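You operate a simulated robot arm through the tools that you are given. There is no shell and no other tool. Be economical: measure what you need, move in short steps, check, and stop when the job is done.

Carry out the task below with a simulated robot arm. There is one attempt and no reset: what you move stays moved.

Task
Clamp the leaf stamped HOLE 13, plug its centre hole and paint the patch beside it black.
Fine: the plug of that size; brush back. Set down upright: round brush. A coat counts when it lies all over at full strength: go over it till it gets no stronger.

It is judged by the outcome, as a careful person would: the job done as asked, and still so three seconds after it is handed in. It fails if anything else is knocked over, pushed out of place, dropped, spilled or broken.

Robot
A 6-joint arm with a two-finger parallel gripper, fixed in place. Base frame: the origin is at the foot of the arm, x ahead of it, y to its left, z up. Units: cm, rad, N and s.
With the tool pointing down near the work surface it reaches from about 24 to 66 cm from the base axis. Its first joint turns from -1.152 to 1.152 rad. Payload 2.9 kg.
The TCP is the grasp point between the finger pads, 3 cm short of the fingertips. In the tool frame z runs along the fingers and y along their closing line. The gripper opens to 11 cm. The fingers are 2 cm wide and 1 cm thick; the gripper's body (4.8 by 11.2 cm) begins 5.5 cm behind the TCP.
Orientation is that of the tool frame in the base frame, as a unit quaternion [w, x, y, z]. With the fingers straight down and closing along the base's y, the tool's x points along the base's -x, its y along +y and its z along -z.

Tools
- The arm moves only by the tool apply_moves. Its argument "targets" is a list of rows, each a list of 7 numbers: the shift along the tool's x, y, z in units of 20 mm (1.0 is 20 mm), then the turn, a rotation vector about the tool's x, y, z in units of 5 degrees (1.0 is 5 degrees), then the opening, from 0 (shut) to 1 (fully open). In form: [[x, y, z, ax, ay, az, hand], ...]. A call has 1 to 10 rows; each row shifts and turns the commanded pose from where the row before left it, along the tool's axes as they then stand. A call with a number of a shift or a turn outside -1 to 1 is refused whole. Each row takes 0.2 s and may step no farther than 5 cm and 0.15 rad from the row before; otherwise, or with a gripper value out of range, the whole call is refused. A pose out of reach is approached as far as the arm can. The call stops where the force on the tool passes 50 N (or 10 N more than at its start, if that is more) or the arm is blocked; 0.2 s more then pass. The fingers move at their own pace (about 10.8 cm/s each) and stop on an object; they squeeze with about 27 N. The grip force told is the motor's: it shows also when the fingers shut on nothing. Time passes only in rows, and 0.2 s behind the last, so rows that do not move let the fingers close. The reply holds the time, the measured pose of the TCP, the force on the tool along the base axes, the opening and the grip force, in the units named above and with some noise, with the torque about the TCP (base axes, N m) and any sound that the robot's microphone picked up.
- Cameras (640 x 400 px; columns grow to the right, rows downward): "scene" is fixed at [9.16, 45.28, 138.01]; the picture's right is [-0.55, -0.83, 0.00], its down [-0.52, 0.35, -0.78] and it looks along [0.65, -0.43, -0.63] (base axes); focal length 226 px, centre (320, 200). "wrist" rides on the gripper at [7.2, 1.7, -10.3] in the tool frame; the picture's right is [-0.23, 0.97, 0.00], its down [-0.76, -0.18, -0.62] and it looks along [-0.61, -0.14, 0.78] (tool axes); focal length 222 px, centre (320, 200). There is no depth. A picture from a camera that has moved, and an enlarged one, comes with that camera's place and axes in the base frame and with its lens.
- grab_frame(camera): a new picture of that camera. It takes no simulated time.
- close_up(camera, box): a new picture of the part [left, top, right, bottom] of that camera's present view, enlarged. It takes no simulated time.
- finish_job(): hands the job in; it is judged then, once.

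Go step by step. Nothing tells you positions but the pictures and the camera data: compare them with the known pose of the tool, close in by small moves and look again before you grip or let go. The budget is 120 turns and 64 pictures, counting those below and the enlarged ones. Unless the task says otherwise, let go and move clear before handing in.

The tools are called after "Call:" as name(argument=value, ...) on one line, values as JSON. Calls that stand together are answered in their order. apply_moves: Moves the arm, as the interface text tells. Its arguments: {"type":"object","properties":{"targets":{"type":"array","items":{"type":"array","items":{"type":"number"}}}},"required":["targets"]} The other tools are called the same way: grab_frame (camera) takes a picture; close_up (camera, box) takes an enlarged picture of a part of a camera's view; finish_job () hands the job in.

At the start:

```text
time: 0.0
eef_pos: [45.38, 6.2, 122.32]
ee_rot: [0.0, 0.0, 1.0, 0.0]
ft_force: [-0.2, -0.5, 0.3]
ft_torque: [0.03, -0.01, 0.01]
finger_gap: 10.99
grasp_force: 0.0
```

scene: 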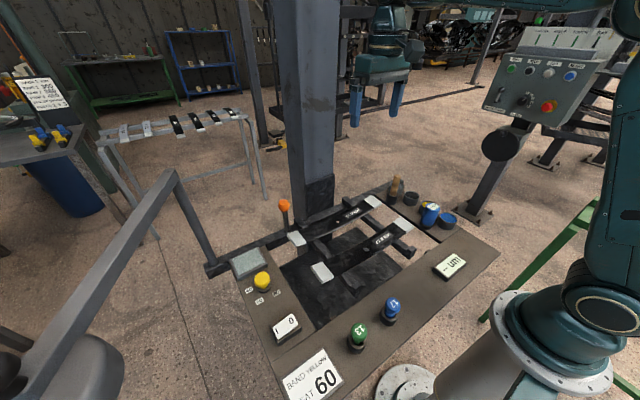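
wrist: 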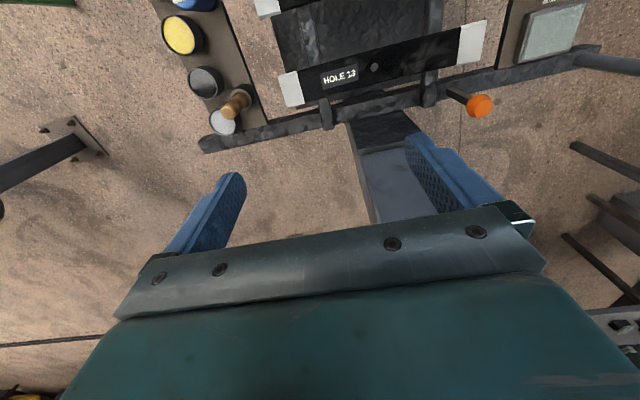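

I see a machine table with two leaves, plugs, buttons, cards, and paint pots with a brush. I'll look closer at the parts first.

Call:
close_up(camera="scene", box=[200, 170, 360, 270])

Call:
close_up(camera="scene", box=[340, 170, 500, 270])

Call:
close_up(camera="scene", box=[240, 270, 432, 390])

Call:
close_up(camera="wrist", box=[140, 0, 620, 160])

Call:
close_up(camera="scene", box=[460, 10, 620, 130])

Call:
close_up(camera="scene", box=[0, 70, 240, 200])

```text
4.00 times, centred on (280, 220) of scene
camera zoom: at [9.16, 45.28, 138.01], right [-0.55, -0.83, 0.0], down [-0.52, 0.35, -0.78], along [0.65, -0.43, -0.63], focal length 902 px, centre (480, 120)
```

zoom: 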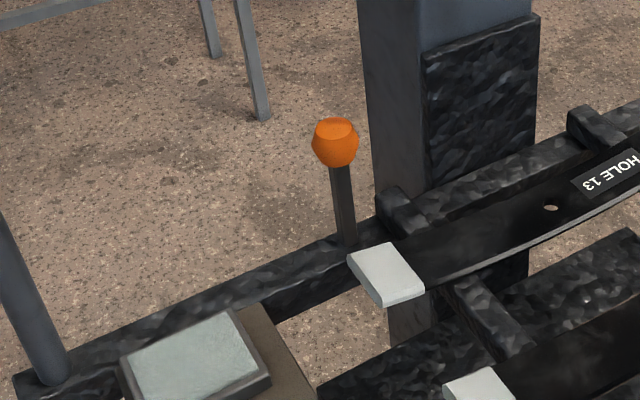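

```text
4.00 times, centred on (420, 220) of scene
camera zoom: at [9.16, 45.28, 138.01], right [-0.55, -0.83, 0.0], down [-0.52, 0.35, -0.78], along [0.65, -0.43, -0.63], focal length 902 px, centre (-80, 120)
```

zoom: 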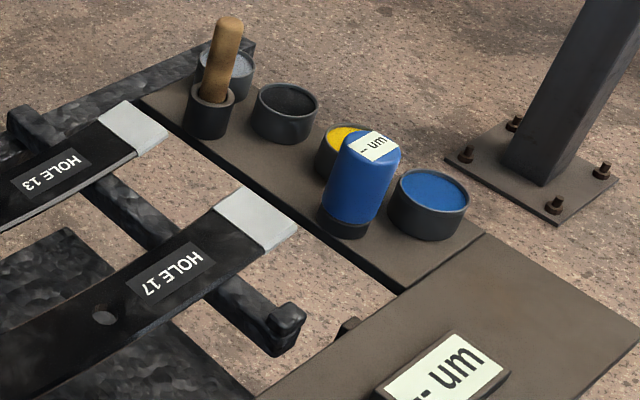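

```text
3.33 times, centred on (336, 330) of scene
camera zoom: at [9.16, 45.28, 138.01], right [-0.55, -0.83, 0.0], down [-0.52, 0.35, -0.78], along [0.65, -0.43, -0.63], focal length 752 px, centre (267, -233)
```

zoom: 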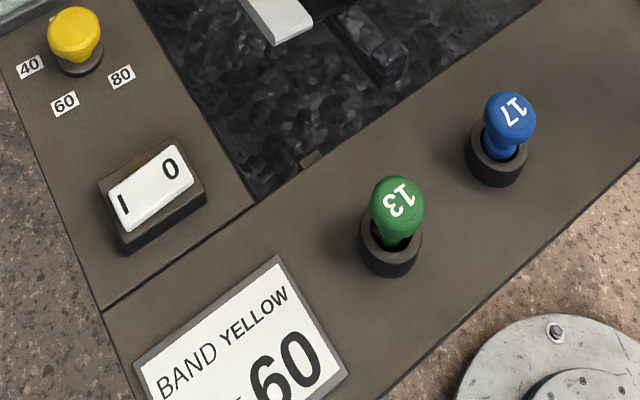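

```text
1.33 times, centred on (380, 80) of wrist
camera zoom: at [38.37, 7.85, 132.6], right [0.23, 0.97, 0.0], down [0.76, -0.18, 0.62], along [0.61, -0.14, -0.78], focal length 296 px, centre (240, 360)
```

zoom: 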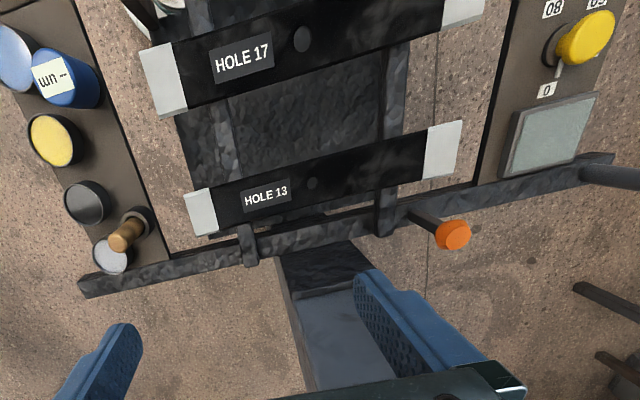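

```text
3.33 times, centred on (540, 70) of scene
camera zoom: at [9.16, 45.28, 138.01], right [-0.55, -0.83, 0.0], down [-0.52, 0.35, -0.78], along [0.65, -0.43, -0.63], focal length 752 px, centre (-413, 633)
```

zoom: 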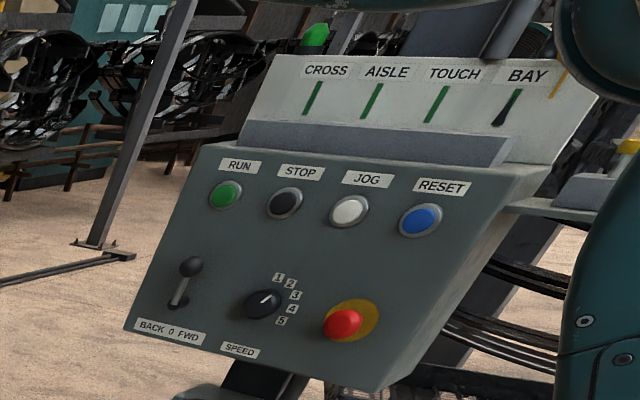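

```text
2.67 times, centred on (120, 135) of scene
camera zoom: at [9.16, 45.28, 138.01], right [-0.55, -0.83, 0.0], down [-0.52, 0.35, -0.78], along [0.65, -0.43, -0.63], focal length 602 px, centre (853, 373)
```

zoom: 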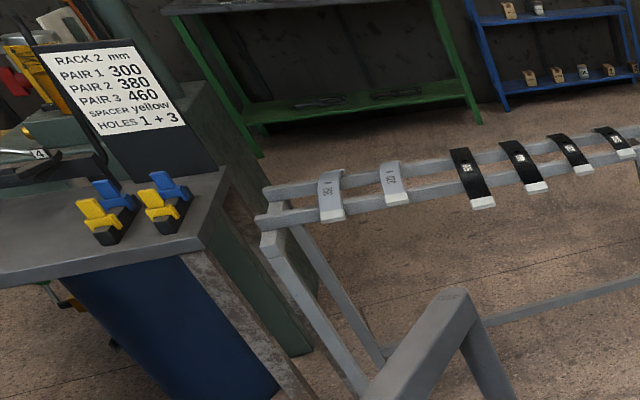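

The leaf hole triangulates to about (46, 15, 92.5) and the orange lever knob to about (52.6, 28, 99.6). I'll move the wrist camera closer to the leaf.

Call:
apply_moves(targets=[[0.6, 0.64, 0.9, 0, 0, 0, 1], [0.6, 0.64, 0.9, 0, 0, 0, 1], [0.6, 0.64, 0.9, 0, 0, 0, 1], [0.6, 0.64, 0.9, 0, 0, 0, 1], [0.6, 0.64, 0.9, 0, 0, 0, 1], [0.6, 0.64, 0.9, 0, 0, 0, 1], [0.6, 0.64, 0.9, 0, 0, 0, 1]])

Call:
grab_frame(camera="wrist")

```text
time: 1.6
eef_pos: [37.02, 15.21, 109.65]
ee_rot: [-0.001, 0.0, 1.0, 0.0]
ft_force: [0.8, -0.2, 0.2]
ft_torque: [0.03, -0.04, -0.01]
finger_gap: 11.01
grasp_force: 0.0
```

```text
55 pictures are left
camera wrist: at [30.0, 16.86, 119.88], right [0.23, 0.97, 0.0], down [0.76, -0.18, 0.62], along [0.61, -0.14, -0.78], focal length 222 px, centre (320, 200)
```

wrist: 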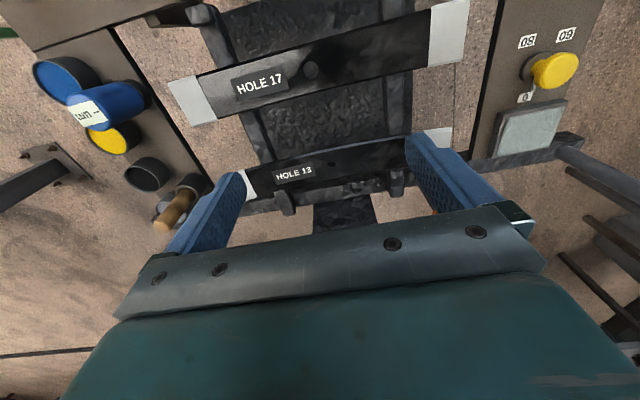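

I need the camera further forward so the leaf isn't hidden behind the fingers. The tall post stands beyond x≈58, so I'll stop at x≈48.

Call:
apply_moves(targets=[[-0.9, 0, 0, 0, 0, 0, 1], [-0.9, 0, 0, 0, 0, 0, 1], [-0.9, 0, 0.3, 0, 0, 0, 1], [-0.9, 0, 0.5, 0, 0, 0, 1], [-0.9, 0, 0.5, 0, 0, 0, 1], [-0.9, 0, 0.5, 0, 0, 0, 1]])

Call:
grab_frame(camera="wrist")

Call:
close_up(camera="wrist", box=[240, 0, 560, 200])

```text
time: 3.0
eef_pos: [47.68, 15.15, 106.27]
ee_rot: [0.0, 0.0, 1.0, 0.0]
ft_force: [-0.4, -0.1, 0.2]
ft_torque: [0.04, 0.03, 0.01]
finger_gap: 11.0
grasp_force: 0.1
```

```text
54 pictures are left
camera wrist: at [40.68, 16.81, 116.41], right [0.23, 0.97, 0.0], down [0.76, -0.18, 0.62], along [0.61, -0.14, -0.78], focal length 222 px, centre (320, 200)
```

wrist: 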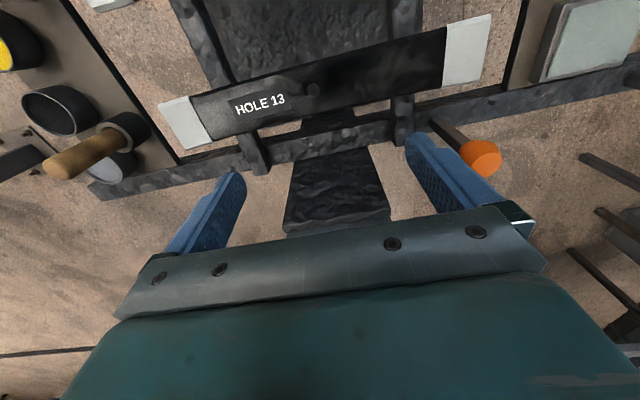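

```text
2.00 times, centred on (400, 100) of wrist
camera zoom: at [40.68, 16.81, 116.41], right [0.23, 0.97, 0.0], down [0.76, -0.18, 0.62], along [0.61, -0.14, -0.78], focal length 444 px, centre (160, 400)
```

zoom: 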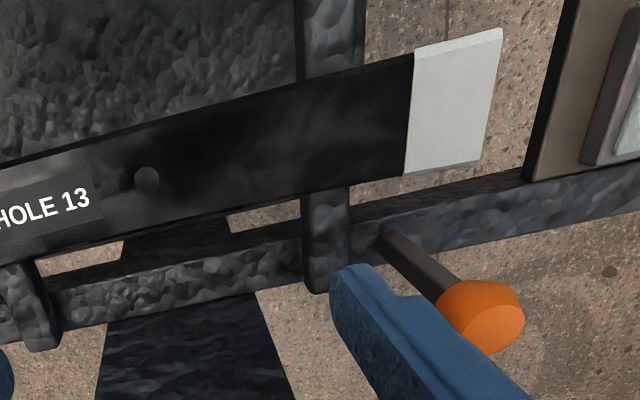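

The patch beside the hole isn't obvious yet, so I'll zoom on the leaf from both cameras.

Call:
close_up(camera="scene", box=[284, 188, 388, 253])

Call:
close_up(camera="wrist", box=[220, 20, 460, 150])

```text
6.15 times, centred on (336, 220) of scene
camera zoom: at [9.17, 45.28, 138.01], right [-0.55, -0.83, 0.0], down [-0.52, 0.35, -0.78], along [0.65, -0.43, -0.63], focal length 1388 px, centre (222, 74)
```

zoom: 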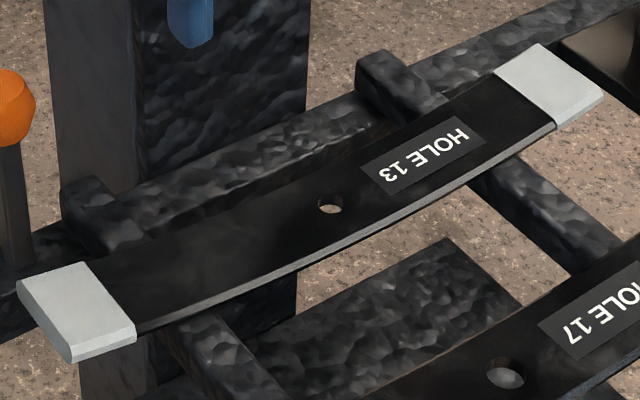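

```text
2.67 times, centred on (340, 85) of wrist
camera zoom: at [40.68, 16.81, 116.41], right [0.23, 0.97, 0.0], down [0.76, -0.18, 0.62], along [0.61, -0.14, -0.78], focal length 592 px, centre (267, 507)
```

zoom: 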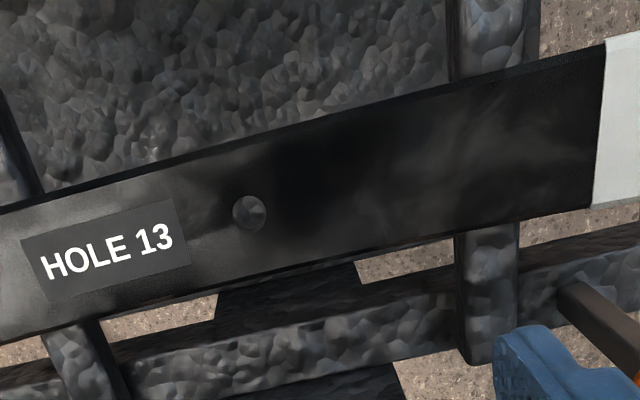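

No patch is visible beside the hole. I'll look at the pale pad on the side panel near (45, 42).

Call:
apply_moves(targets=[[0.1, 0.9, -0.2, 0, 0, 0, 1], [0.1, 0.9, -0.2, 0, 0, 0, 1], [0.1, 0.9, 0, 0, 0, 0, 1], [0.1, 0.9, 0, 0, 0, 0, 1], [0.1, 0.9, 0, 0, 0, 0, 1], [0, 0.9, 0, 0, 0, 0, 1], [0, 0.9, 0, 0, 0, 0, 1], [0, 0.9, 0, 0, 0, 0, 1], [0, 0.9, 0, 0, 0, 0, 1]])

Call:
grab_frame(camera="wrist")

Call:
close_up(camera="wrist", box=[100, 0, 420, 200])

```text
time: 5.0
eef_pos: [46.77, 31.34, 106.89]
ee_rot: [0.0, 0.0, 1.0, 0.0]
ft_force: [-0.4, -0.8, -0.5]
ft_torque: [-0.01, 0.0, -0.01]
finger_gap: 10.99
grasp_force: 0.1
```

```text
50 pictures are left
camera wrist: at [39.7, 33.05, 117.23], right [0.23, 0.97, 0.0], down [0.76, -0.18, 0.62], along [0.61, -0.14, -0.78], focal length 222 px, centre (320, 200)
```

wrist: 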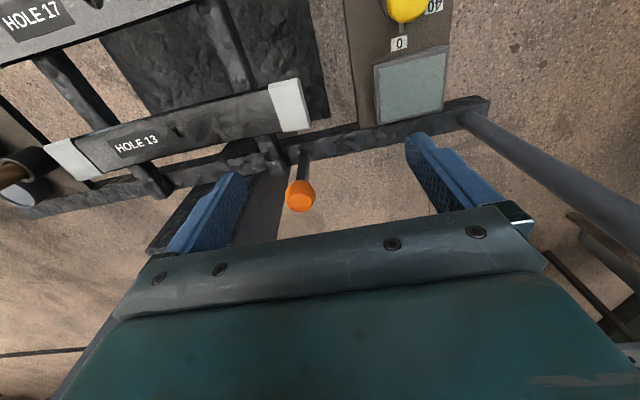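

```text
2.00 times, centred on (260, 100) of wrist
camera zoom: at [39.7, 33.05, 117.23], right [0.23, 0.97, 0.0], down [0.76, -0.18, 0.62], along [0.61, -0.14, -0.78], focal length 444 px, centre (440, 400)
```

zoom: 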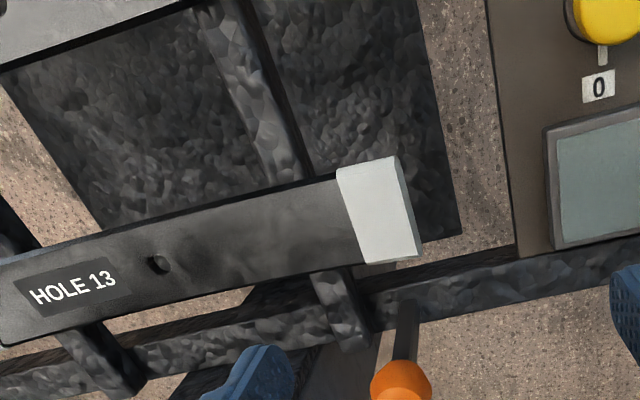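

The leaf is glossy and its look depends on the angle. I'll zoom hard on the hole area and on the rest, including the card and the pad.

Call:
close_up(camera="wrist", box=[140, 80, 300, 180])

Call:
close_up(camera="scene", box=[230, 240, 358, 400])

```text
4.00 times, centred on (220, 130) of wrist
camera zoom: at [39.7, 33.05, 117.23], right [0.23, 0.97, 0.0], down [0.76, -0.18, 0.62], along [0.61, -0.14, -0.78], focal length 888 px, centre (720, 480)
```

zoom: 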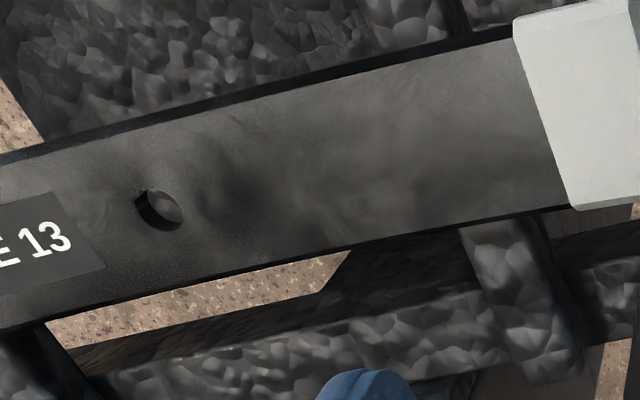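

```text
2.50 times, centred on (294, 320) of scene
camera zoom: at [9.16, 45.28, 138.01], right [-0.55, -0.83, 0.0], down [-0.52, 0.35, -0.78], along [0.65, -0.43, -0.63], focal length 564 px, centre (385, -100)
```

zoom: 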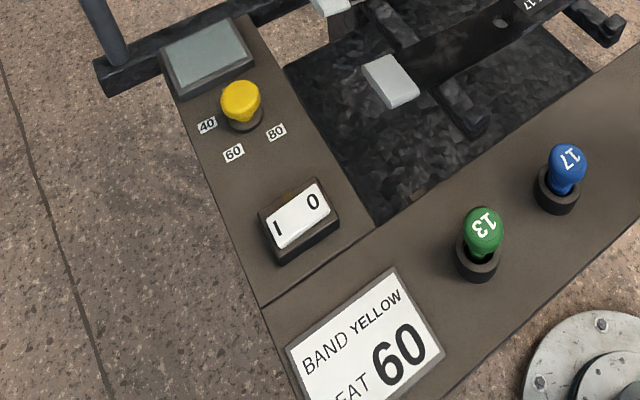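

Card reads "BAND YELLOW, HEAT 60", which isn't my task. I'll compare both leaves' surfaces at high zoom from the scene camera.

Call:
close_up(camera="scene", box=[288, 200, 352, 240])

Call:
close_up(camera="scene", box=[308, 210, 428, 285])

```text
10.00 times, centred on (320, 220) of scene
camera zoom: at [9.16, 45.28, 138.01], right [-0.55, -0.83, 0.0], down [-0.52, 0.35, -0.78], along [0.65, -0.43, -0.63], focal length 2256 px, centre (320, 0)
```

zoom: 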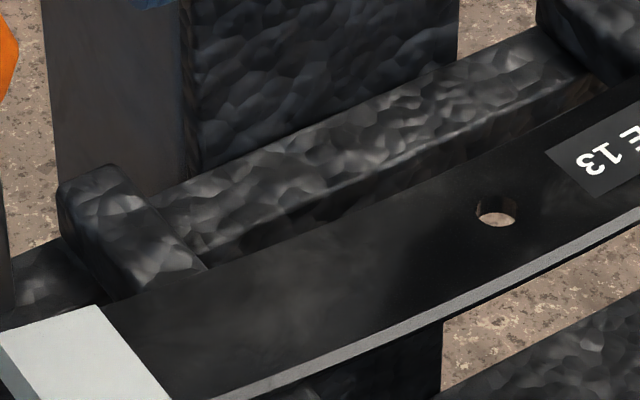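

```text
5.33 times, centred on (368, 248) of scene
camera zoom: at [9.16, 45.28, 138.01], right [-0.55, -0.83, 0.0], down [-0.52, 0.35, -0.78], along [0.65, -0.43, -0.63], focal length 1203 px, centre (64, -53)
```

zoom: 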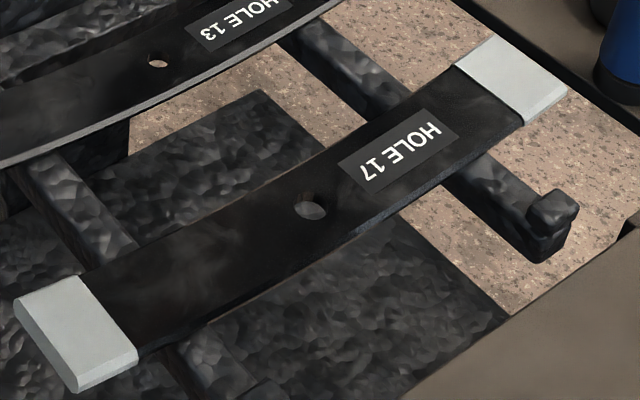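

The leaf shows no distinct patch, while the pale framed plate lies directly beside leaf 13's end. I'll look at that plate closely, and at the pots.

Call:
close_up(camera="wrist", box=[340, 0, 500, 140])

Call:
close_up(camera="scene", box=[225, 240, 289, 310])

Call:
close_up(camera="scene", box=[376, 168, 470, 234])

```text
2.86 times, centred on (420, 70) of wrist
camera zoom: at [39.7, 33.05, 117.23], right [0.23, 0.97, 0.0], down [0.76, -0.18, 0.62], along [0.61, -0.14, -0.78], focal length 635 px, centre (34, 571)
```

zoom: 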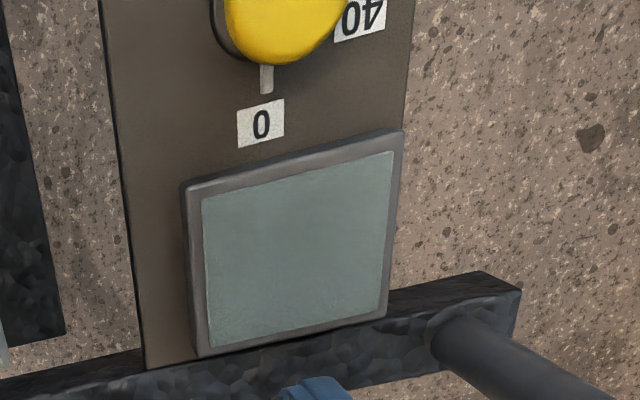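

```text
5.71 times, centred on (257, 275) of scene
camera zoom: at [9.16, 45.28, 138.01], right [-0.55, -0.83, 0.0], down [-0.52, 0.35, -0.78], along [0.65, -0.43, -0.63], focal length 1289 px, centre (680, -229)
```

zoom: 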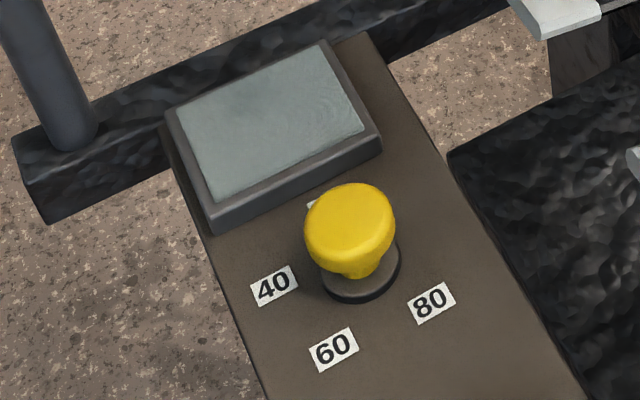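

```text
6.06 times, centred on (423, 201) of scene
camera zoom: at [9.16, 45.28, 138.01], right [-0.55, -0.83, 0.0], down [-0.52, 0.35, -0.78], along [0.65, -0.43, -0.63], focal length 1367 px, centre (-304, 194)
```

zoom: 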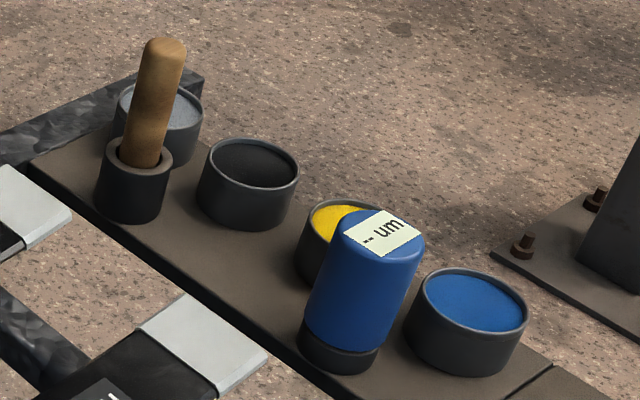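

I take the framed plate beside leaf 13 as the patch and the white tips as the "bands". Next is the clamp lever, so I'll look closely at its pivot.

Call:
close_up(camera="wrist", box=[250, 110, 362, 220])

Call:
close_up(camera="scene", box=[260, 190, 324, 240])

```text
3.64 times, centred on (306, 165) of wrist
camera zoom: at [39.7, 33.05, 117.23], right [0.23, 0.97, 0.0], down [0.76, -0.18, 0.62], along [0.61, -0.14, -0.78], focal length 808 px, centre (371, 327)
```

zoom: 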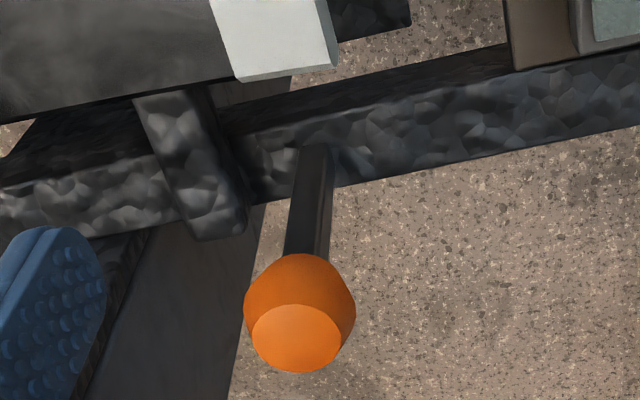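

```text
8.00 times, centred on (292, 215) of scene
camera zoom: at [9.16, 45.28, 138.01], right [-0.55, -0.83, 0.0], down [-0.52, 0.35, -0.78], along [0.65, -0.43, -0.63], focal length 1804 px, centre (544, 80)
```

zoom: 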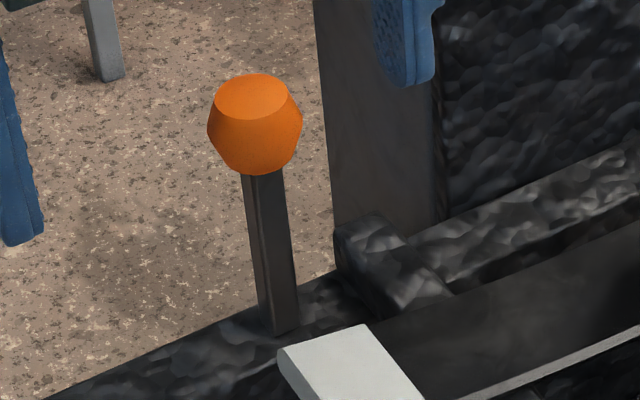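

The lever stands vertical with its knob near (52.5, 28, 99.6). I'll bring the open gripper around the knob and then check.

Call:
apply_moves(targets=[[-0.96, -0.56, 0, 0, 0, 0, 1], [-0.96, -0.56, 0, 0, 0, 0, 1], [-0.96, -0.56, 0, 0, 0, 0, 1], [0, 0, 0.85, 0, 0, 0, 1], [0, 0, 0.85, 0, 0, 0, 1], [0, 0, 0.85, 0, 0, 0, 1], [0, 0, 0.85, 0, 0, 0, 1], [0, 0, 0, 0, 0, 0, 0.42], [0, 0, 0, 0, 0, 0, 0.42]])

Call:
grab_frame(camera="wrist")

Call:
close_up(camera="scene", box=[230, 150, 358, 250])

```text
time: 7.0
eef_pos: [52.53, 27.94, 100.05]
ee_rot: [0.0, 0.0, 1.0, 0.0]
ft_force: [0.5, 0.0, -0.8]
ft_torque: [0.01, 0.0, -0.01]
finger_gap: 4.62
grasp_force: 0.1
```

```text
39 pictures are left
camera wrist: at [45.53, 29.52, 110.4], right [0.23, 0.97, 0.0], down [0.76, -0.18, 0.62], along [0.61, -0.14, -0.78], focal length 222 px, centre (320, 200)
```

wrist: 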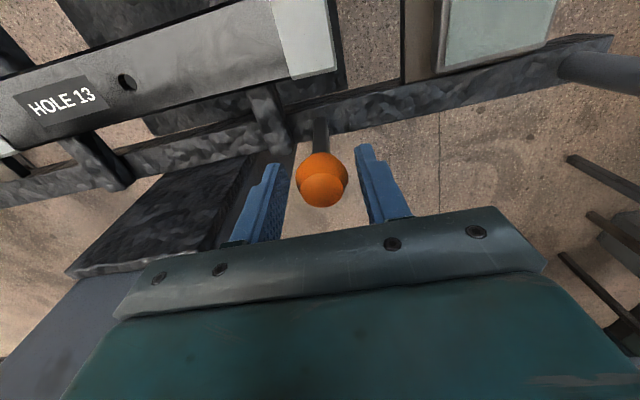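

```text
4.00 times, centred on (294, 200) of scene
camera zoom: at [9.16, 45.28, 138.01], right [-0.55, -0.83, 0.0], down [-0.52, 0.35, -0.78], along [0.65, -0.43, -0.63], focal length 902 px, centre (424, 200)
```

zoom: 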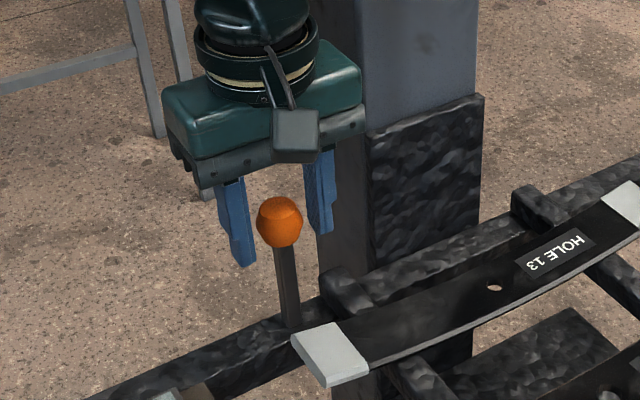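

The knob sits centred between the fingers. I'll close on it and feel in +x.

Call:
apply_moves(targets=[[0, 0, 0, 0, 0, 0, 0], [0, 0, 0, 0, 0, 0, 0], [0, 0, 0, 0, 0, 0, 0]])

Call:
apply_moves(targets=[[-0.15, 0, 0, 0, 0, 0, 0], [-0.15, 0, 0, 0, 0, 0, 0]])

```text
time: 7.8
eef_pos: [52.67, 27.82, 100.11]
ee_rot: [0.0, -0.001, 1.0, -0.001]
ft_force: [0.2, -0.3, 0.2]
ft_torque: [-0.09, -0.03, -0.01]
finger_gap: 3.09
grasp_force: 45.4
```

```text
time: 8.4
eef_pos: [52.78, 28.0, 100.06]
ee_rot: [-0.004, -0.004, 1.0, -0.001]
ft_force: [-34.7, 1.0, 4.2]
ft_torque: [0.09, 0.34, 0.05]
finger_gap: 3.12
grasp_force: 45.1
```

+x is stiff, so I'll go back and feel −x.

Call:
apply_moves(targets=[[0.15, 0, 0, 0, 0, 0, 0], [0.15, 0, 0, 0, 0, 0, 0], [0.15, 0, 0, 0, 0, 0, 0], [0.1, 0, 0, 0, 0, 0, 0]])

```text
time: 9.4
eef_pos: [52.38, 27.86, 100.34]
ee_rot: [0.006, 0.002, 1.0, 0.003]
ft_force: [33.2, -2.1, -4.6]
ft_torque: [-0.08, -0.31, 0.03]
finger_gap: 3.1
grasp_force: 45.5
```

−x is stiff too. I'll return to neutral and feel along y.

Call:
apply_moves(targets=[[-0.15, 0, 0, 0, 0, 0, 0], [-0.1, 0, 0, 0, 0, 0, 0], [0, 0.15, 0, 0, 0, 0, 0], [0, 0.15, 0, 0, 0, 0, 0]])

Call:
apply_moves(targets=[[0, -0.15, 0, 0, 0, 0, 0], [0, -0.15, 0, 0, 0, 0, 0], [0, -0.15, 0, 0, 0, 0, 0], [0, -0.15, 0, 0, 0, 0, 0]])

```text
time: 10.5
eef_pos: [52.56, 28.04, 100.26]
ee_rot: [-0.007, 0.004, 1.0, -0.005]
ft_force: [-6.1, -11.0, 8.4]
ft_torque: [-0.17, 0.72, -0.03]
finger_gap: 3.09
grasp_force: 44.6
stopped in row 4: the force on the tool passed its limit at 51 N (the readings are from after the stop); the commanded pose is now the measured one
```

```text
time: 11.5
eef_pos: [52.46, 27.1, 100.21]
ee_rot: [-0.006, 0.003, 1.0, -0.003]
ft_force: [-12.0, 5.4, 2.4]
ft_torque: [0.58, -0.1, 0.08]
finger_gap: 3.1
grasp_force: 44.9
```

The lever swings freely toward −y. I'll follow its arc in small tilting steps.

Call:
apply_moves(targets=[[0, -0.3, 0, -1, 0, 0, 0], [0, -0.43, 0.02, -1, 0, 0, 0], [0, -0.43, 0.02, -1, 0, 0, 0]])

Call:
grab_frame(camera="scene")

```text
time: 12.3
eef_pos: [52.22, 26.19, 100.36]
ee_rot: [0.002, -0.007, 0.991, 0.131]
ft_force: [33.9, 2.5, -2.9]
ft_torque: [0.08, -0.48, -0.13]
finger_gap: 3.09
grasp_force: 45.1
```

```text
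37 pictures are left
```

scene: 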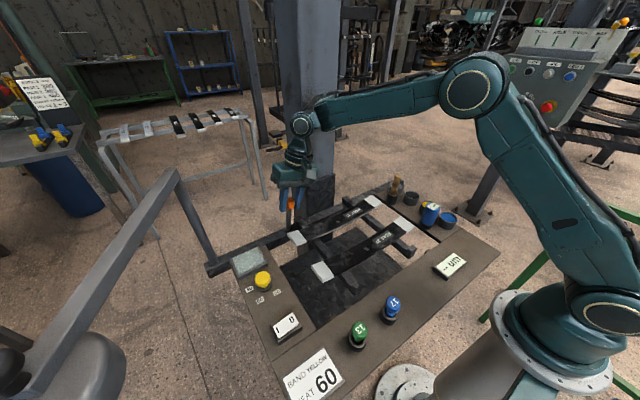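

The x force is unexpected. I'll settle one step and read again.

Call:
apply_moves(targets=[[0, 0, 0, 0, 0, 0, 0], [-0.1, 0, 0, 0, 0, 0, 0]])

Call:
close_up(camera="scene", box=[240, 160, 368, 260])

```text
time: 12.9
eef_pos: [52.0, 26.04, 100.18]
ee_rot: [-0.001, -0.007, 0.991, 0.13]
ft_force: [30.8, 1.3, 4.5]
ft_torque: [0.22, -0.55, -0.13]
finger_gap: 3.11
grasp_force: 44.9
```

```text
4.00 times, centred on (304, 210) of scene
camera zoom: at [8.88, 45.46, 137.96], right [-0.55, -0.83, 0.0], down [-0.52, 0.34, -0.78], along [0.65, -0.43, -0.62], focal length 902 px, centre (384, 160)
```

zoom: 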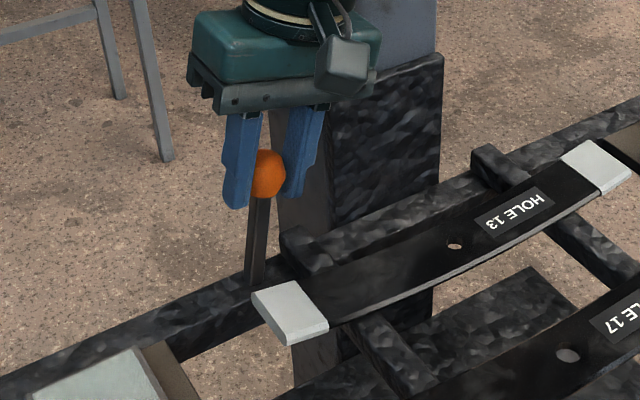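

I'll relieve x a bit more and continue −y gently.

Call:
apply_moves(targets=[[-0.15, 0, 0, 0, 0, 0, 0], [0, 0, 0, 0, 0, 0, 0]])

```text
time: 13.5
eef_pos: [51.96, 26.04, 100.19]
ee_rot: [-0.001, -0.008, 0.991, 0.13]
ft_force: [31.0, 0.7, -3.0]
ft_torque: [0.06, -0.63, -0.23]
finger_gap: 3.12
grasp_force: 45.7
```

Changing x command has no effect, so the tilted pose may be at the edge of what the arm can do. I'll open the fingers slightly, take out the tilt, and read the free force.

Call:
apply_moves(targets=[[0, 0, 0, 0, 0, 0, 0.4], [0, 0, 0, 0, 0, 0, 0.4]])

Call:
grab_frame(camera="wrist")

```text
time: 14.1
eef_pos: [51.87, 26.01, 100.22]
ee_rot: [-0.004, -0.011, 0.992, 0.128]
ft_force: [-0.8, -0.2, -0.6]
ft_torque: [-0.01, -0.01, 0.02]
finger_gap: 4.41
grasp_force: 0.2
```

```text
35 pictures are left
camera wrist: at [44.93, 24.76, 110.64], right [0.21, 0.95, 0.25], down [0.77, -0.31, 0.55], along [0.6, 0.08, -0.8], focal length 222 px, centre (320, 200)
```

wrist: 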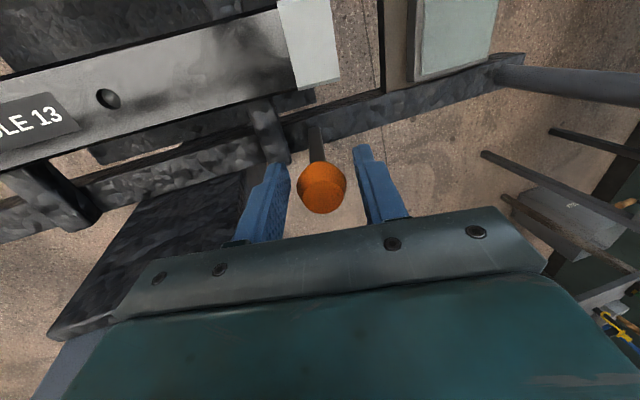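

The wrist likely touched the post, whose near face is at about x 54.6. I'll undo the roll, lift off the knob, then push it with closed fingers while the hand is pitched back away from the post.

Call:
apply_moves(targets=[[0.2, 0, 0, 1, 0, 0, 0.45], [0.2, 0, 0, 1, 0, 0, 0.45], [0.1, 0.05, 0, 1, 0, 0, 0.45], [0, 0, -1, 0, 0, 0, 0.45], [0, 0, -1, 0, 0, 0, 0.45], [0, 0, -1, 0, 0, 0, 0.45]])

Call:
apply_moves(targets=[[0.6, 1, 0, 0, -1, 0, 0], [0.6, 1, 0, 0, -1, 0, 0], [0.6, 0.8, 0, 0, -1, 0, 0], [0.2, 0, 0, 0, -1, 0, 0], [0, 0, 0, 0, -1, 0, 0], [0, 0, 0, 0, -1, 0, 0]])

Call:
grab_frame(camera="wrist")

```text
time: 15.5
eef_pos: [52.02, 24.73, 105.89]
ee_rot: [-0.006, 0.004, 1.0, -0.003]
ft_force: [0.5, -0.7, -0.4]
ft_torque: [0.02, 0.02, 0.06]
finger_gap: 4.96
grasp_force: 0.0
```

```text
time: 16.9
eef_pos: [48.19, 30.45, 105.52]
ee_rot: [0.255, 0.003, 0.967, -0.003]
ft_force: [-0.4, -0.4, 0.2]
ft_torque: [-0.04, -0.02, -0.01]
finger_gap: 0.01
grasp_force: 26.7
```

```text
34 pictures are left
camera wrist: at [36.93, 32.24, 110.89], right [0.2, 0.97, 0.11], down [0.35, -0.17, 0.92], along [0.91, -0.15, -0.38], focal length 222 px, centre (320, 200)
```

wrist: 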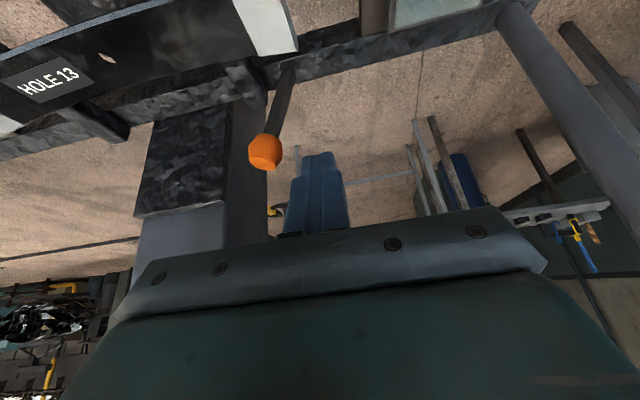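

The knob has stayed at about (52.3, 25.3, 99), leaning toward −y. I'll lower the closed fingers beside it on the +y side, then push −y.

Call:
apply_moves(targets=[[0.03, 0, 0.77, 0, 0, 0, 0], [0.03, 0, 0.77, 0, 0, 0, 0], [0.03, 0, 0.77, 0, 0, 0, 0], [0.04, 0, 0.77, 0, 0, 0, 0], [0, -0.6, 0, 0, 0, 0, 0], [0, -0.6, 0, 0, 0, 0, 0]])

Call:
grab_frame(camera="wrist")

```text
time: 18.3
eef_pos: [50.91, 28.14, 99.95]
ee_rot: [0.254, 0.002, 0.967, -0.004]
ft_force: [-0.6, 0.1, 0.2]
ft_torque: [0.0, 0.02, -0.02]
finger_gap: 0.0
grasp_force: 27.1
```

```text
33 pictures are left
camera wrist: at [39.7, 29.85, 105.47], right [0.2, 0.97, 0.11], down [0.36, -0.17, 0.92], along [0.91, -0.15, -0.38], focal length 222 px, centre (320, 200)
```

wrist: 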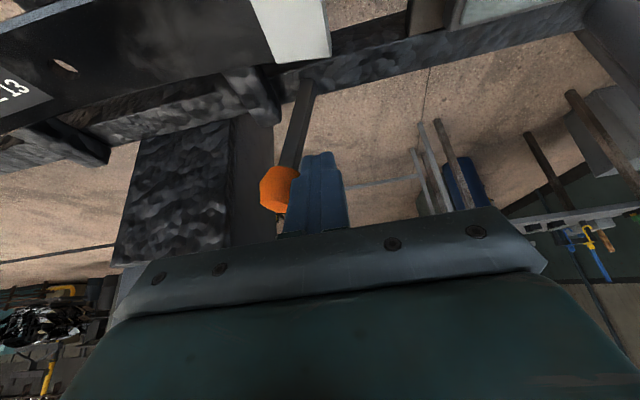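

Fingers are beside the knob. Pushing −y along the arc now.

Call:
apply_moves(targets=[[0.03, -0.4, 0.06, 0, 0, 0, 0], [0.05, -0.4, 0.1, 0, 0, 0, 0], [0.07, -0.4, 0.12, 0, 0, 0, 0], [0.08, -0.4, 0.14, 0, 0, 0, 0]])

Call:
grab_frame(camera="wrist")

```text
time: 19.3
eef_pos: [51.03, 24.72, 99.15]
ee_rot: [0.254, 0.002, 0.967, -0.004]
ft_force: [0.6, 0.1, -0.2]
ft_torque: [-0.02, 0.0, -0.03]
finger_gap: 0.0
grasp_force: 27.7
```

```text
32 pictures are left
camera wrist: at [39.71, 26.57, 104.45], right [0.2, 0.97, 0.11], down [0.36, -0.17, 0.92], along [0.91, -0.15, -0.38], focal length 222 px, centre (320, 200)
```

wrist: 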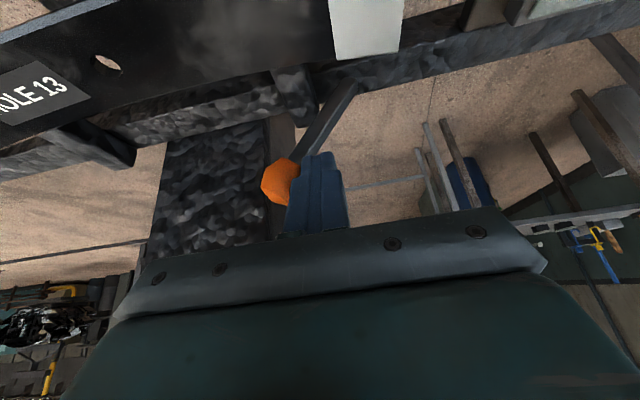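

It swings easily. Continuing the push.

Call:
apply_moves(targets=[[0.08, -0.4, 0.14, 0, 0, 0, 0], [0.08, -0.4, 0.14, 0, 0, 0, 0], [0.09, -0.4, 0.16, 0, 0, 0, 0], [0.09, -0.4, 0.16, 0, 0, 0, 0]])

Call:
grab_frame(camera="wrist")

```text
time: 20.3
eef_pos: [50.92, 22.54, 98.16]
ee_rot: [0.259, -0.005, 0.966, 0.005]
ft_force: [-5.3, 37.6, 17.2]
ft_torque: [0.83, -0.11, 0.49]
finger_gap: 0.0
grasp_force: 27.1
```

```text
31 pictures are left
camera wrist: at [39.6, 24.02, 103.45], right [0.19, 0.97, 0.12], down [0.35, -0.18, 0.92], along [0.92, -0.13, -0.38], focal length 222 px, centre (320, 200)
```

wrist: 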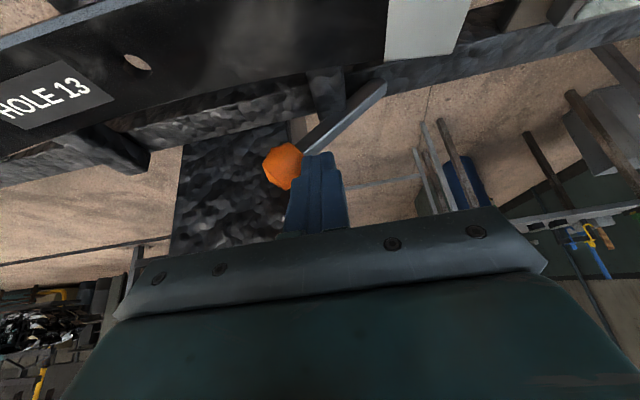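

The lever hit its stop with a firm reaction. I'll back off and check it stays and what the clamp did.

Call:
apply_moves(targets=[[0, 0.6, 0, 0, 0, 0, 0], [0, 0.8, -0.2, 0, 0, 0, 0], [0, 0.8, -0.8, 0, 0, 0, 0], [0, 0, -1, 0, 0, 0, 0], [0.3, 0, -1, 0, 0, 0, 0], [0.3, 0, -1, 0, 1, 0, 0.5]])

Call:
close_up(camera="scene", box=[240, 170, 400, 270])

```text
time: 21.7
eef_pos: [45.79, 26.18, 104.01]
ee_rot: [0.211, 0.003, 0.977, -0.004]
ft_force: [0.1, 0.2, 0.0]
ft_torque: [0.03, -0.02, -0.01]
finger_gap: 5.49
grasp_force: 0.0
```

```text
4.00 times, centred on (320, 220) of scene
camera zoom: at [9.16, 45.28, 138.01], right [-0.55, -0.83, 0.0], down [-0.52, 0.35, -0.78], along [0.65, -0.43, -0.63], focal length 902 px, centre (320, 120)
```

zoom: 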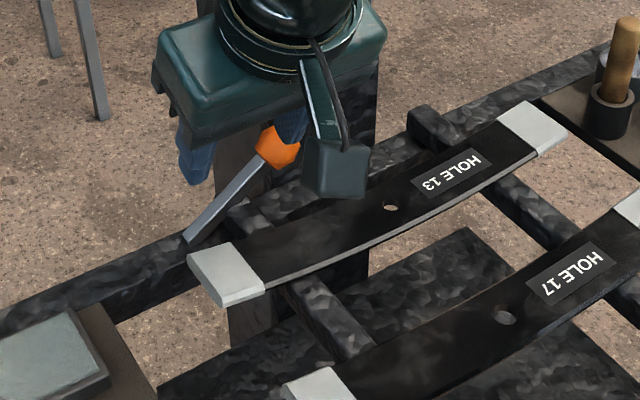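

The lever holds and lies against its stop. Next is plug 13, estimated near (18.5, 31.4). I'll straighten the tool and move above it for a look.

Call:
apply_moves(targets=[[0.3, 0.2, -0.5, 0, 1, 0, 0.5], [0.3, 0.2, -0.5, 0, 1, 0, 0.5], [0.5, 0.2, -0.3, 0, 1, 0, 0.5], [0.5, 0.2, 0, 0, 1, 0, 0.5], [0.8, 0.2, 0, 0, 0.87, 0, 0.5], [1, 0.2, 0, 0, 0, 0, 0.5], [1, 0.2, 0, 0, 0, 0, 0.5], [1, 0.2, 0, 0, 0, 0, 0.5], [1, 0.2, 0, 0, 0, 0, 0.5], [1, 0.2, 0, 0, 0, 0, 0.5]])

Call:
apply_moves(targets=[[1, 0.1, 0, 0, 0, 0, 0.5], [1, 0.1, 0, 0, 0, 0, 0.5], [1, 0.1, 0, 0, 0, 0, 0.5], [1, 0, 0, 0, 0, 0, 0.5]])

Call:
grab_frame(camera="wrist")

```text
time: 23.9
eef_pos: [30.41, 30.25, 105.47]
ee_rot: [0.001, 0.003, 1.0, -0.004]
ft_force: [0.1, 0.5, 0.2]
ft_torque: [0.01, -0.01, -0.01]
finger_gap: 5.5
grasp_force: 0.1
```

```text
time: 24.9
eef_pos: [22.4, 30.9, 105.38]
ee_rot: [0.001, 0.003, 1.0, -0.003]
ft_force: [-0.1, -0.2, -0.7]
ft_torque: [-0.03, 0.01, 0.0]
finger_gap: 5.51
grasp_force: 0.1
```

```text
29 pictures are left
camera wrist: at [15.37, 32.63, 115.68], right [0.23, 0.97, -0.01], down [0.76, -0.18, 0.63], along [0.61, -0.15, -0.78], focal length 222 px, centre (320, 200)
```

wrist: 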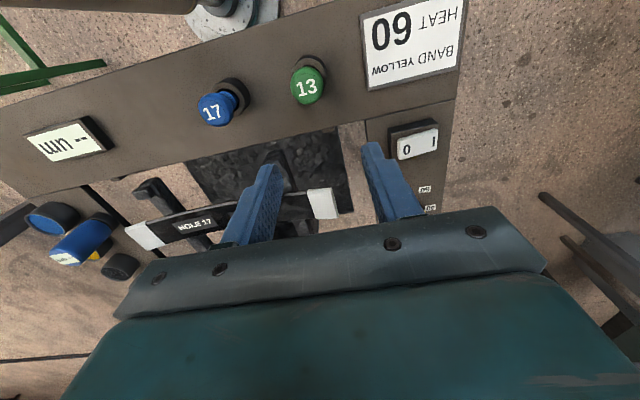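

Plug 13's top is near (19.1, 30.5, 95.2). A closer look will give its head and socket heights.

Call:
close_up(camera="wrist", box=[267, 40, 347, 120])

Call:
close_up(camera="scene", box=[330, 310, 390, 360])

```text
5.00 times, centred on (307, 80) of wrist
camera zoom: at [15.37, 32.63, 115.68], right [0.23, 0.97, -0.01], down [0.76, -0.18, 0.63], along [0.61, -0.15, -0.78], focal length 1111 px, centre (385, 800)
```

zoom: 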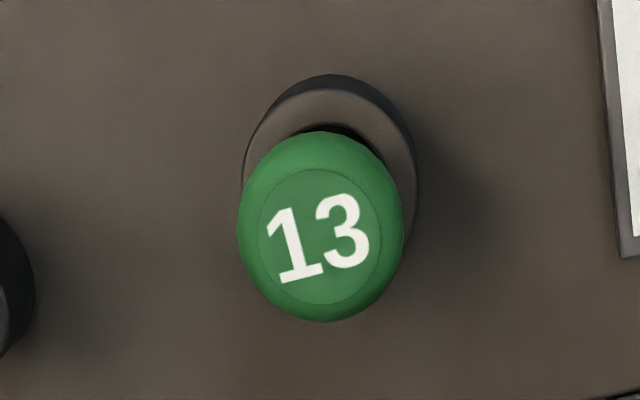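

```text
8.00 times, centred on (360, 335) of scene
camera zoom: at [9.17, 45.28, 138.01], right [-0.55, -0.83, 0.0], down [-0.52, 0.35, -0.78], along [0.65, -0.43, -0.63], focal length 1804 px, centre (0, -880)
```

zoom: 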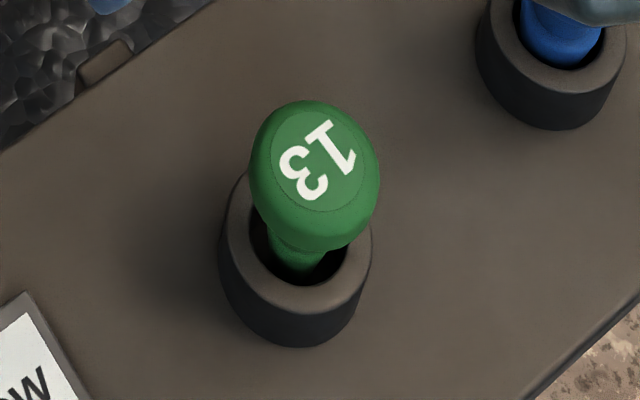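

The plug head top is at z≈95.2 and the socket rim at z≈90.9. I'll come down with the fingertips at head height only, then grip.

Call:
apply_moves(targets=[[0.83, -0.1, 0, 0, 0, 0, 0.5], [0.82, -0.1, 0, 0, 0, 0, 0.5], [0, 0, 0.95, 0, 0, 0, 0.5], [0, 0, 0.95, 0, 0, 0, 0.5], [0, 0, 0.95, 0, 0, 0, 0.5], [0, 0, 0.95, 0, 0, 0, 0.5], [0, 0, 0.8, 0, 0, 0, 0.5]])

Call:
grab_frame(camera="wrist")

```text
time: 26.5
eef_pos: [19.15, 30.53, 96.18]
ee_rot: [0.001, 0.003, 1.0, -0.004]
ft_force: [0.4, 0.0, -1.2]
ft_torque: [0.01, 0.02, -0.01]
finger_gap: 5.48
grasp_force: 0.0
```

```text
26 pictures are left
camera wrist: at [12.07, 32.29, 106.54], right [0.23, 0.97, -0.01], down [0.76, -0.18, 0.63], along [0.61, -0.15, -0.78], focal length 222 px, centre (320, 200)
```

wrist: 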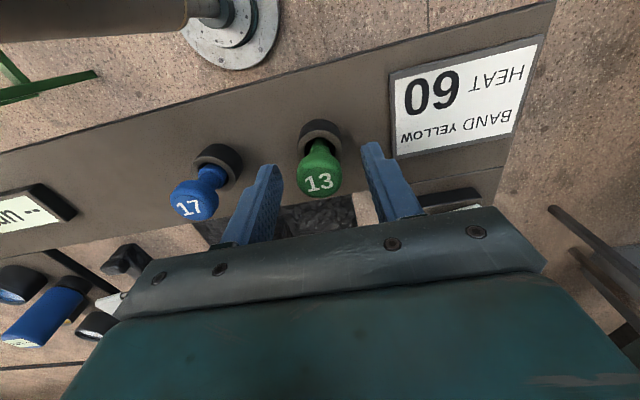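

The plug is centred between the fingers. Closing and lifting.

Call:
apply_moves(targets=[[-0.1, 0, 0, 0, 0, 0, 0.5], [0, 0, 0, 0, 0, 0, 0], [0, 0, 0, 0, 0, 0, 0], [0, 0, 0, 0, 0, 0, 0], [0, 0, 0, 0, 0, 0, 0]])

Call:
apply_moves(targets=[[0, 0, -0.5, 0, 0, 0, 0], [0, 0, -1, 0, 0, 0, 0], [0, 0, -1, 0, 0, 0, 0], [0, 0, -1, 0, 0, 0, 0], [0, 0, -1, 0, 0, 0, 0]])

Call:
grab_frame(camera="wrist")

Call:
close_up(camera="scene", box=[320, 210, 448, 330])

```text
time: 27.7
eef_pos: [19.35, 30.48, 96.2]
ee_rot: [0.0, 0.003, 1.0, -0.004]
ft_force: [-0.3, 0.5, 0.6]
ft_torque: [0.0, 0.02, 0.03]
finger_gap: 2.57
grasp_force: 27.3
```

```text
time: 28.9
eef_pos: [19.22, 30.57, 105.34]
ee_rot: [0.0, 0.004, 1.0, -0.004]
ft_force: [-0.1, -0.2, 0.1]
ft_torque: [0.0, 0.0, -0.02]
finger_gap: 2.57
grasp_force: 27.1
```

```text
25 pictures are left
camera wrist: at [12.21, 32.28, 115.53], right [0.23, 0.97, -0.01], down [0.76, -0.18, 0.63], along [0.61, -0.15, -0.78], focal length 222 px, centre (320, 200)
```

wrist: 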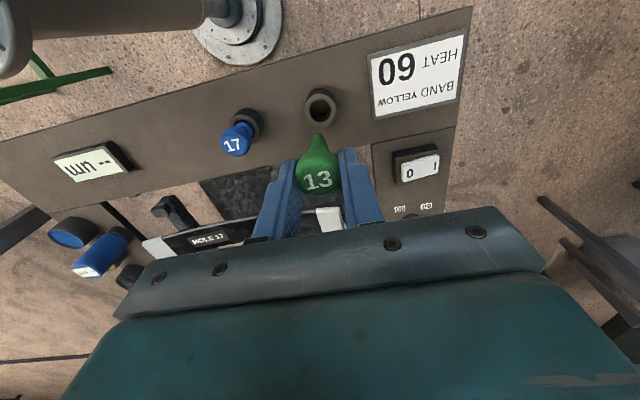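

```text
3.33 times, centred on (384, 270) of scene
camera zoom: at [9.16, 45.28, 138.01], right [-0.55, -0.83, 0.0], down [-0.52, 0.35, -0.78], along [0.65, -0.43, -0.63], focal length 752 px, centre (107, -33)
```

zoom: 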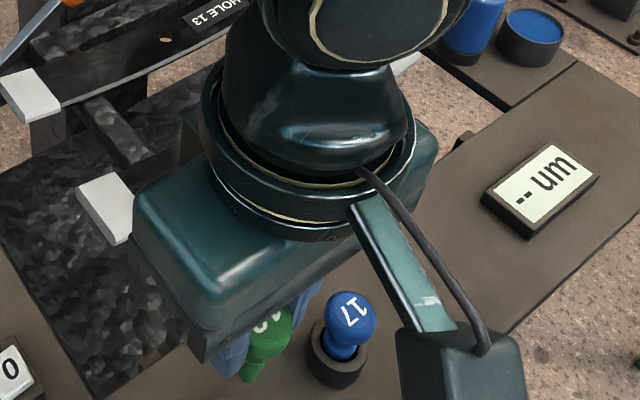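

Plug 13 is in hand with its tip tapering to about 7.5 cm below the TCP. I'll carry it over the hole near (45.75, 15.05).

Call:
apply_moves(targets=[[-0.95, -0.554, 0, 0, 0, 0, 0], [-0.95, -0.554, 0, 0, 0, 0, 0], [-0.95, -0.554, 0, 0, 0, 0, 0], [-0.95, -0.554, 0, 0, 0, 0, 0], [-0.95, -0.554, 0, 0, 0, 0, 0], [-0.95, -0.554, 0, 0, 0, 0, 0], [-0.95, -0.554, 0, 0, 0, 0, 0]])

Call:
apply_moves(targets=[[-0.95, -0.554, 0, 0, 0, 0, 0], [-0.95, -0.554, 0, 0, 0, 0, 0], [-0.95, -0.554, 0, 0, 0, 0, 0], [-0.95, -0.554, 0, 0, 0, 0, 0], [-0.95, -0.554, 0, 0, 0, 0, 0], [-0.95, -0.554, 0, 0, 0, 0, 0], [-0.93, -0.554, 0, 0, 0, 0, 0], [0, 0, 0.8, 0, 0, 0, 0], [0, 0, 0.8, 0, 0, 0, 0]])

Call:
close_up(camera="wrist", box=[240, 80, 400, 220])

Call:
close_up(camera="scene", box=[296, 180, 376, 240])

```text
time: 30.5
eef_pos: [32.66, 22.53, 105.12]
ee_rot: [0.001, 0.003, 1.0, -0.004]
ft_force: [-0.5, 0.0, 0.7]
ft_torque: [0.02, 0.01, 0.0]
finger_gap: 2.52
grasp_force: 26.7
```

```text
time: 32.5
eef_pos: [45.96, 14.68, 102.11]
ee_rot: [0.001, 0.003, 1.0, -0.004]
ft_force: [-0.6, 0.4, -0.3]
ft_torque: [-0.01, 0.01, 0.01]
finger_gap: 2.52
grasp_force: 26.9
```

```text
2.86 times, centred on (320, 150) of wrist
camera zoom: at [38.71, 16.38, 112.4], right [0.23, 0.97, -0.01], down [0.76, -0.18, 0.63], along [0.61, -0.15, -0.78], focal length 635 px, centre (320, 343)
```

zoom: 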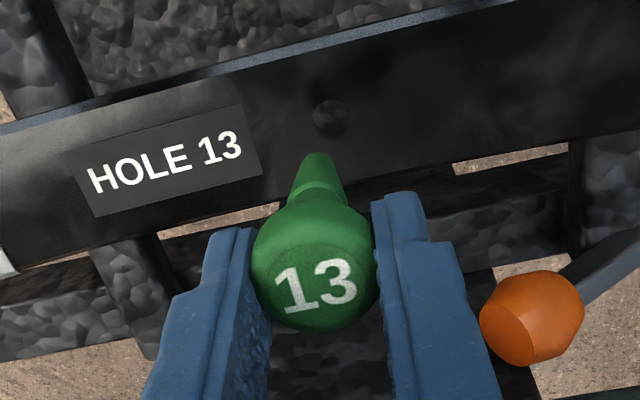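

```text
6.67 times, centred on (336, 210) of scene
camera zoom: at [9.17, 45.28, 138.01], right [-0.55, -0.83, 0.0], down [-0.52, 0.35, -0.78], along [0.65, -0.43, -0.63], focal length 1504 px, centre (213, 133)
```

zoom: 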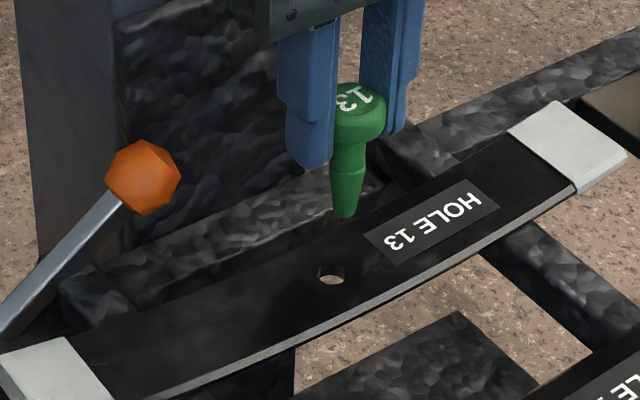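

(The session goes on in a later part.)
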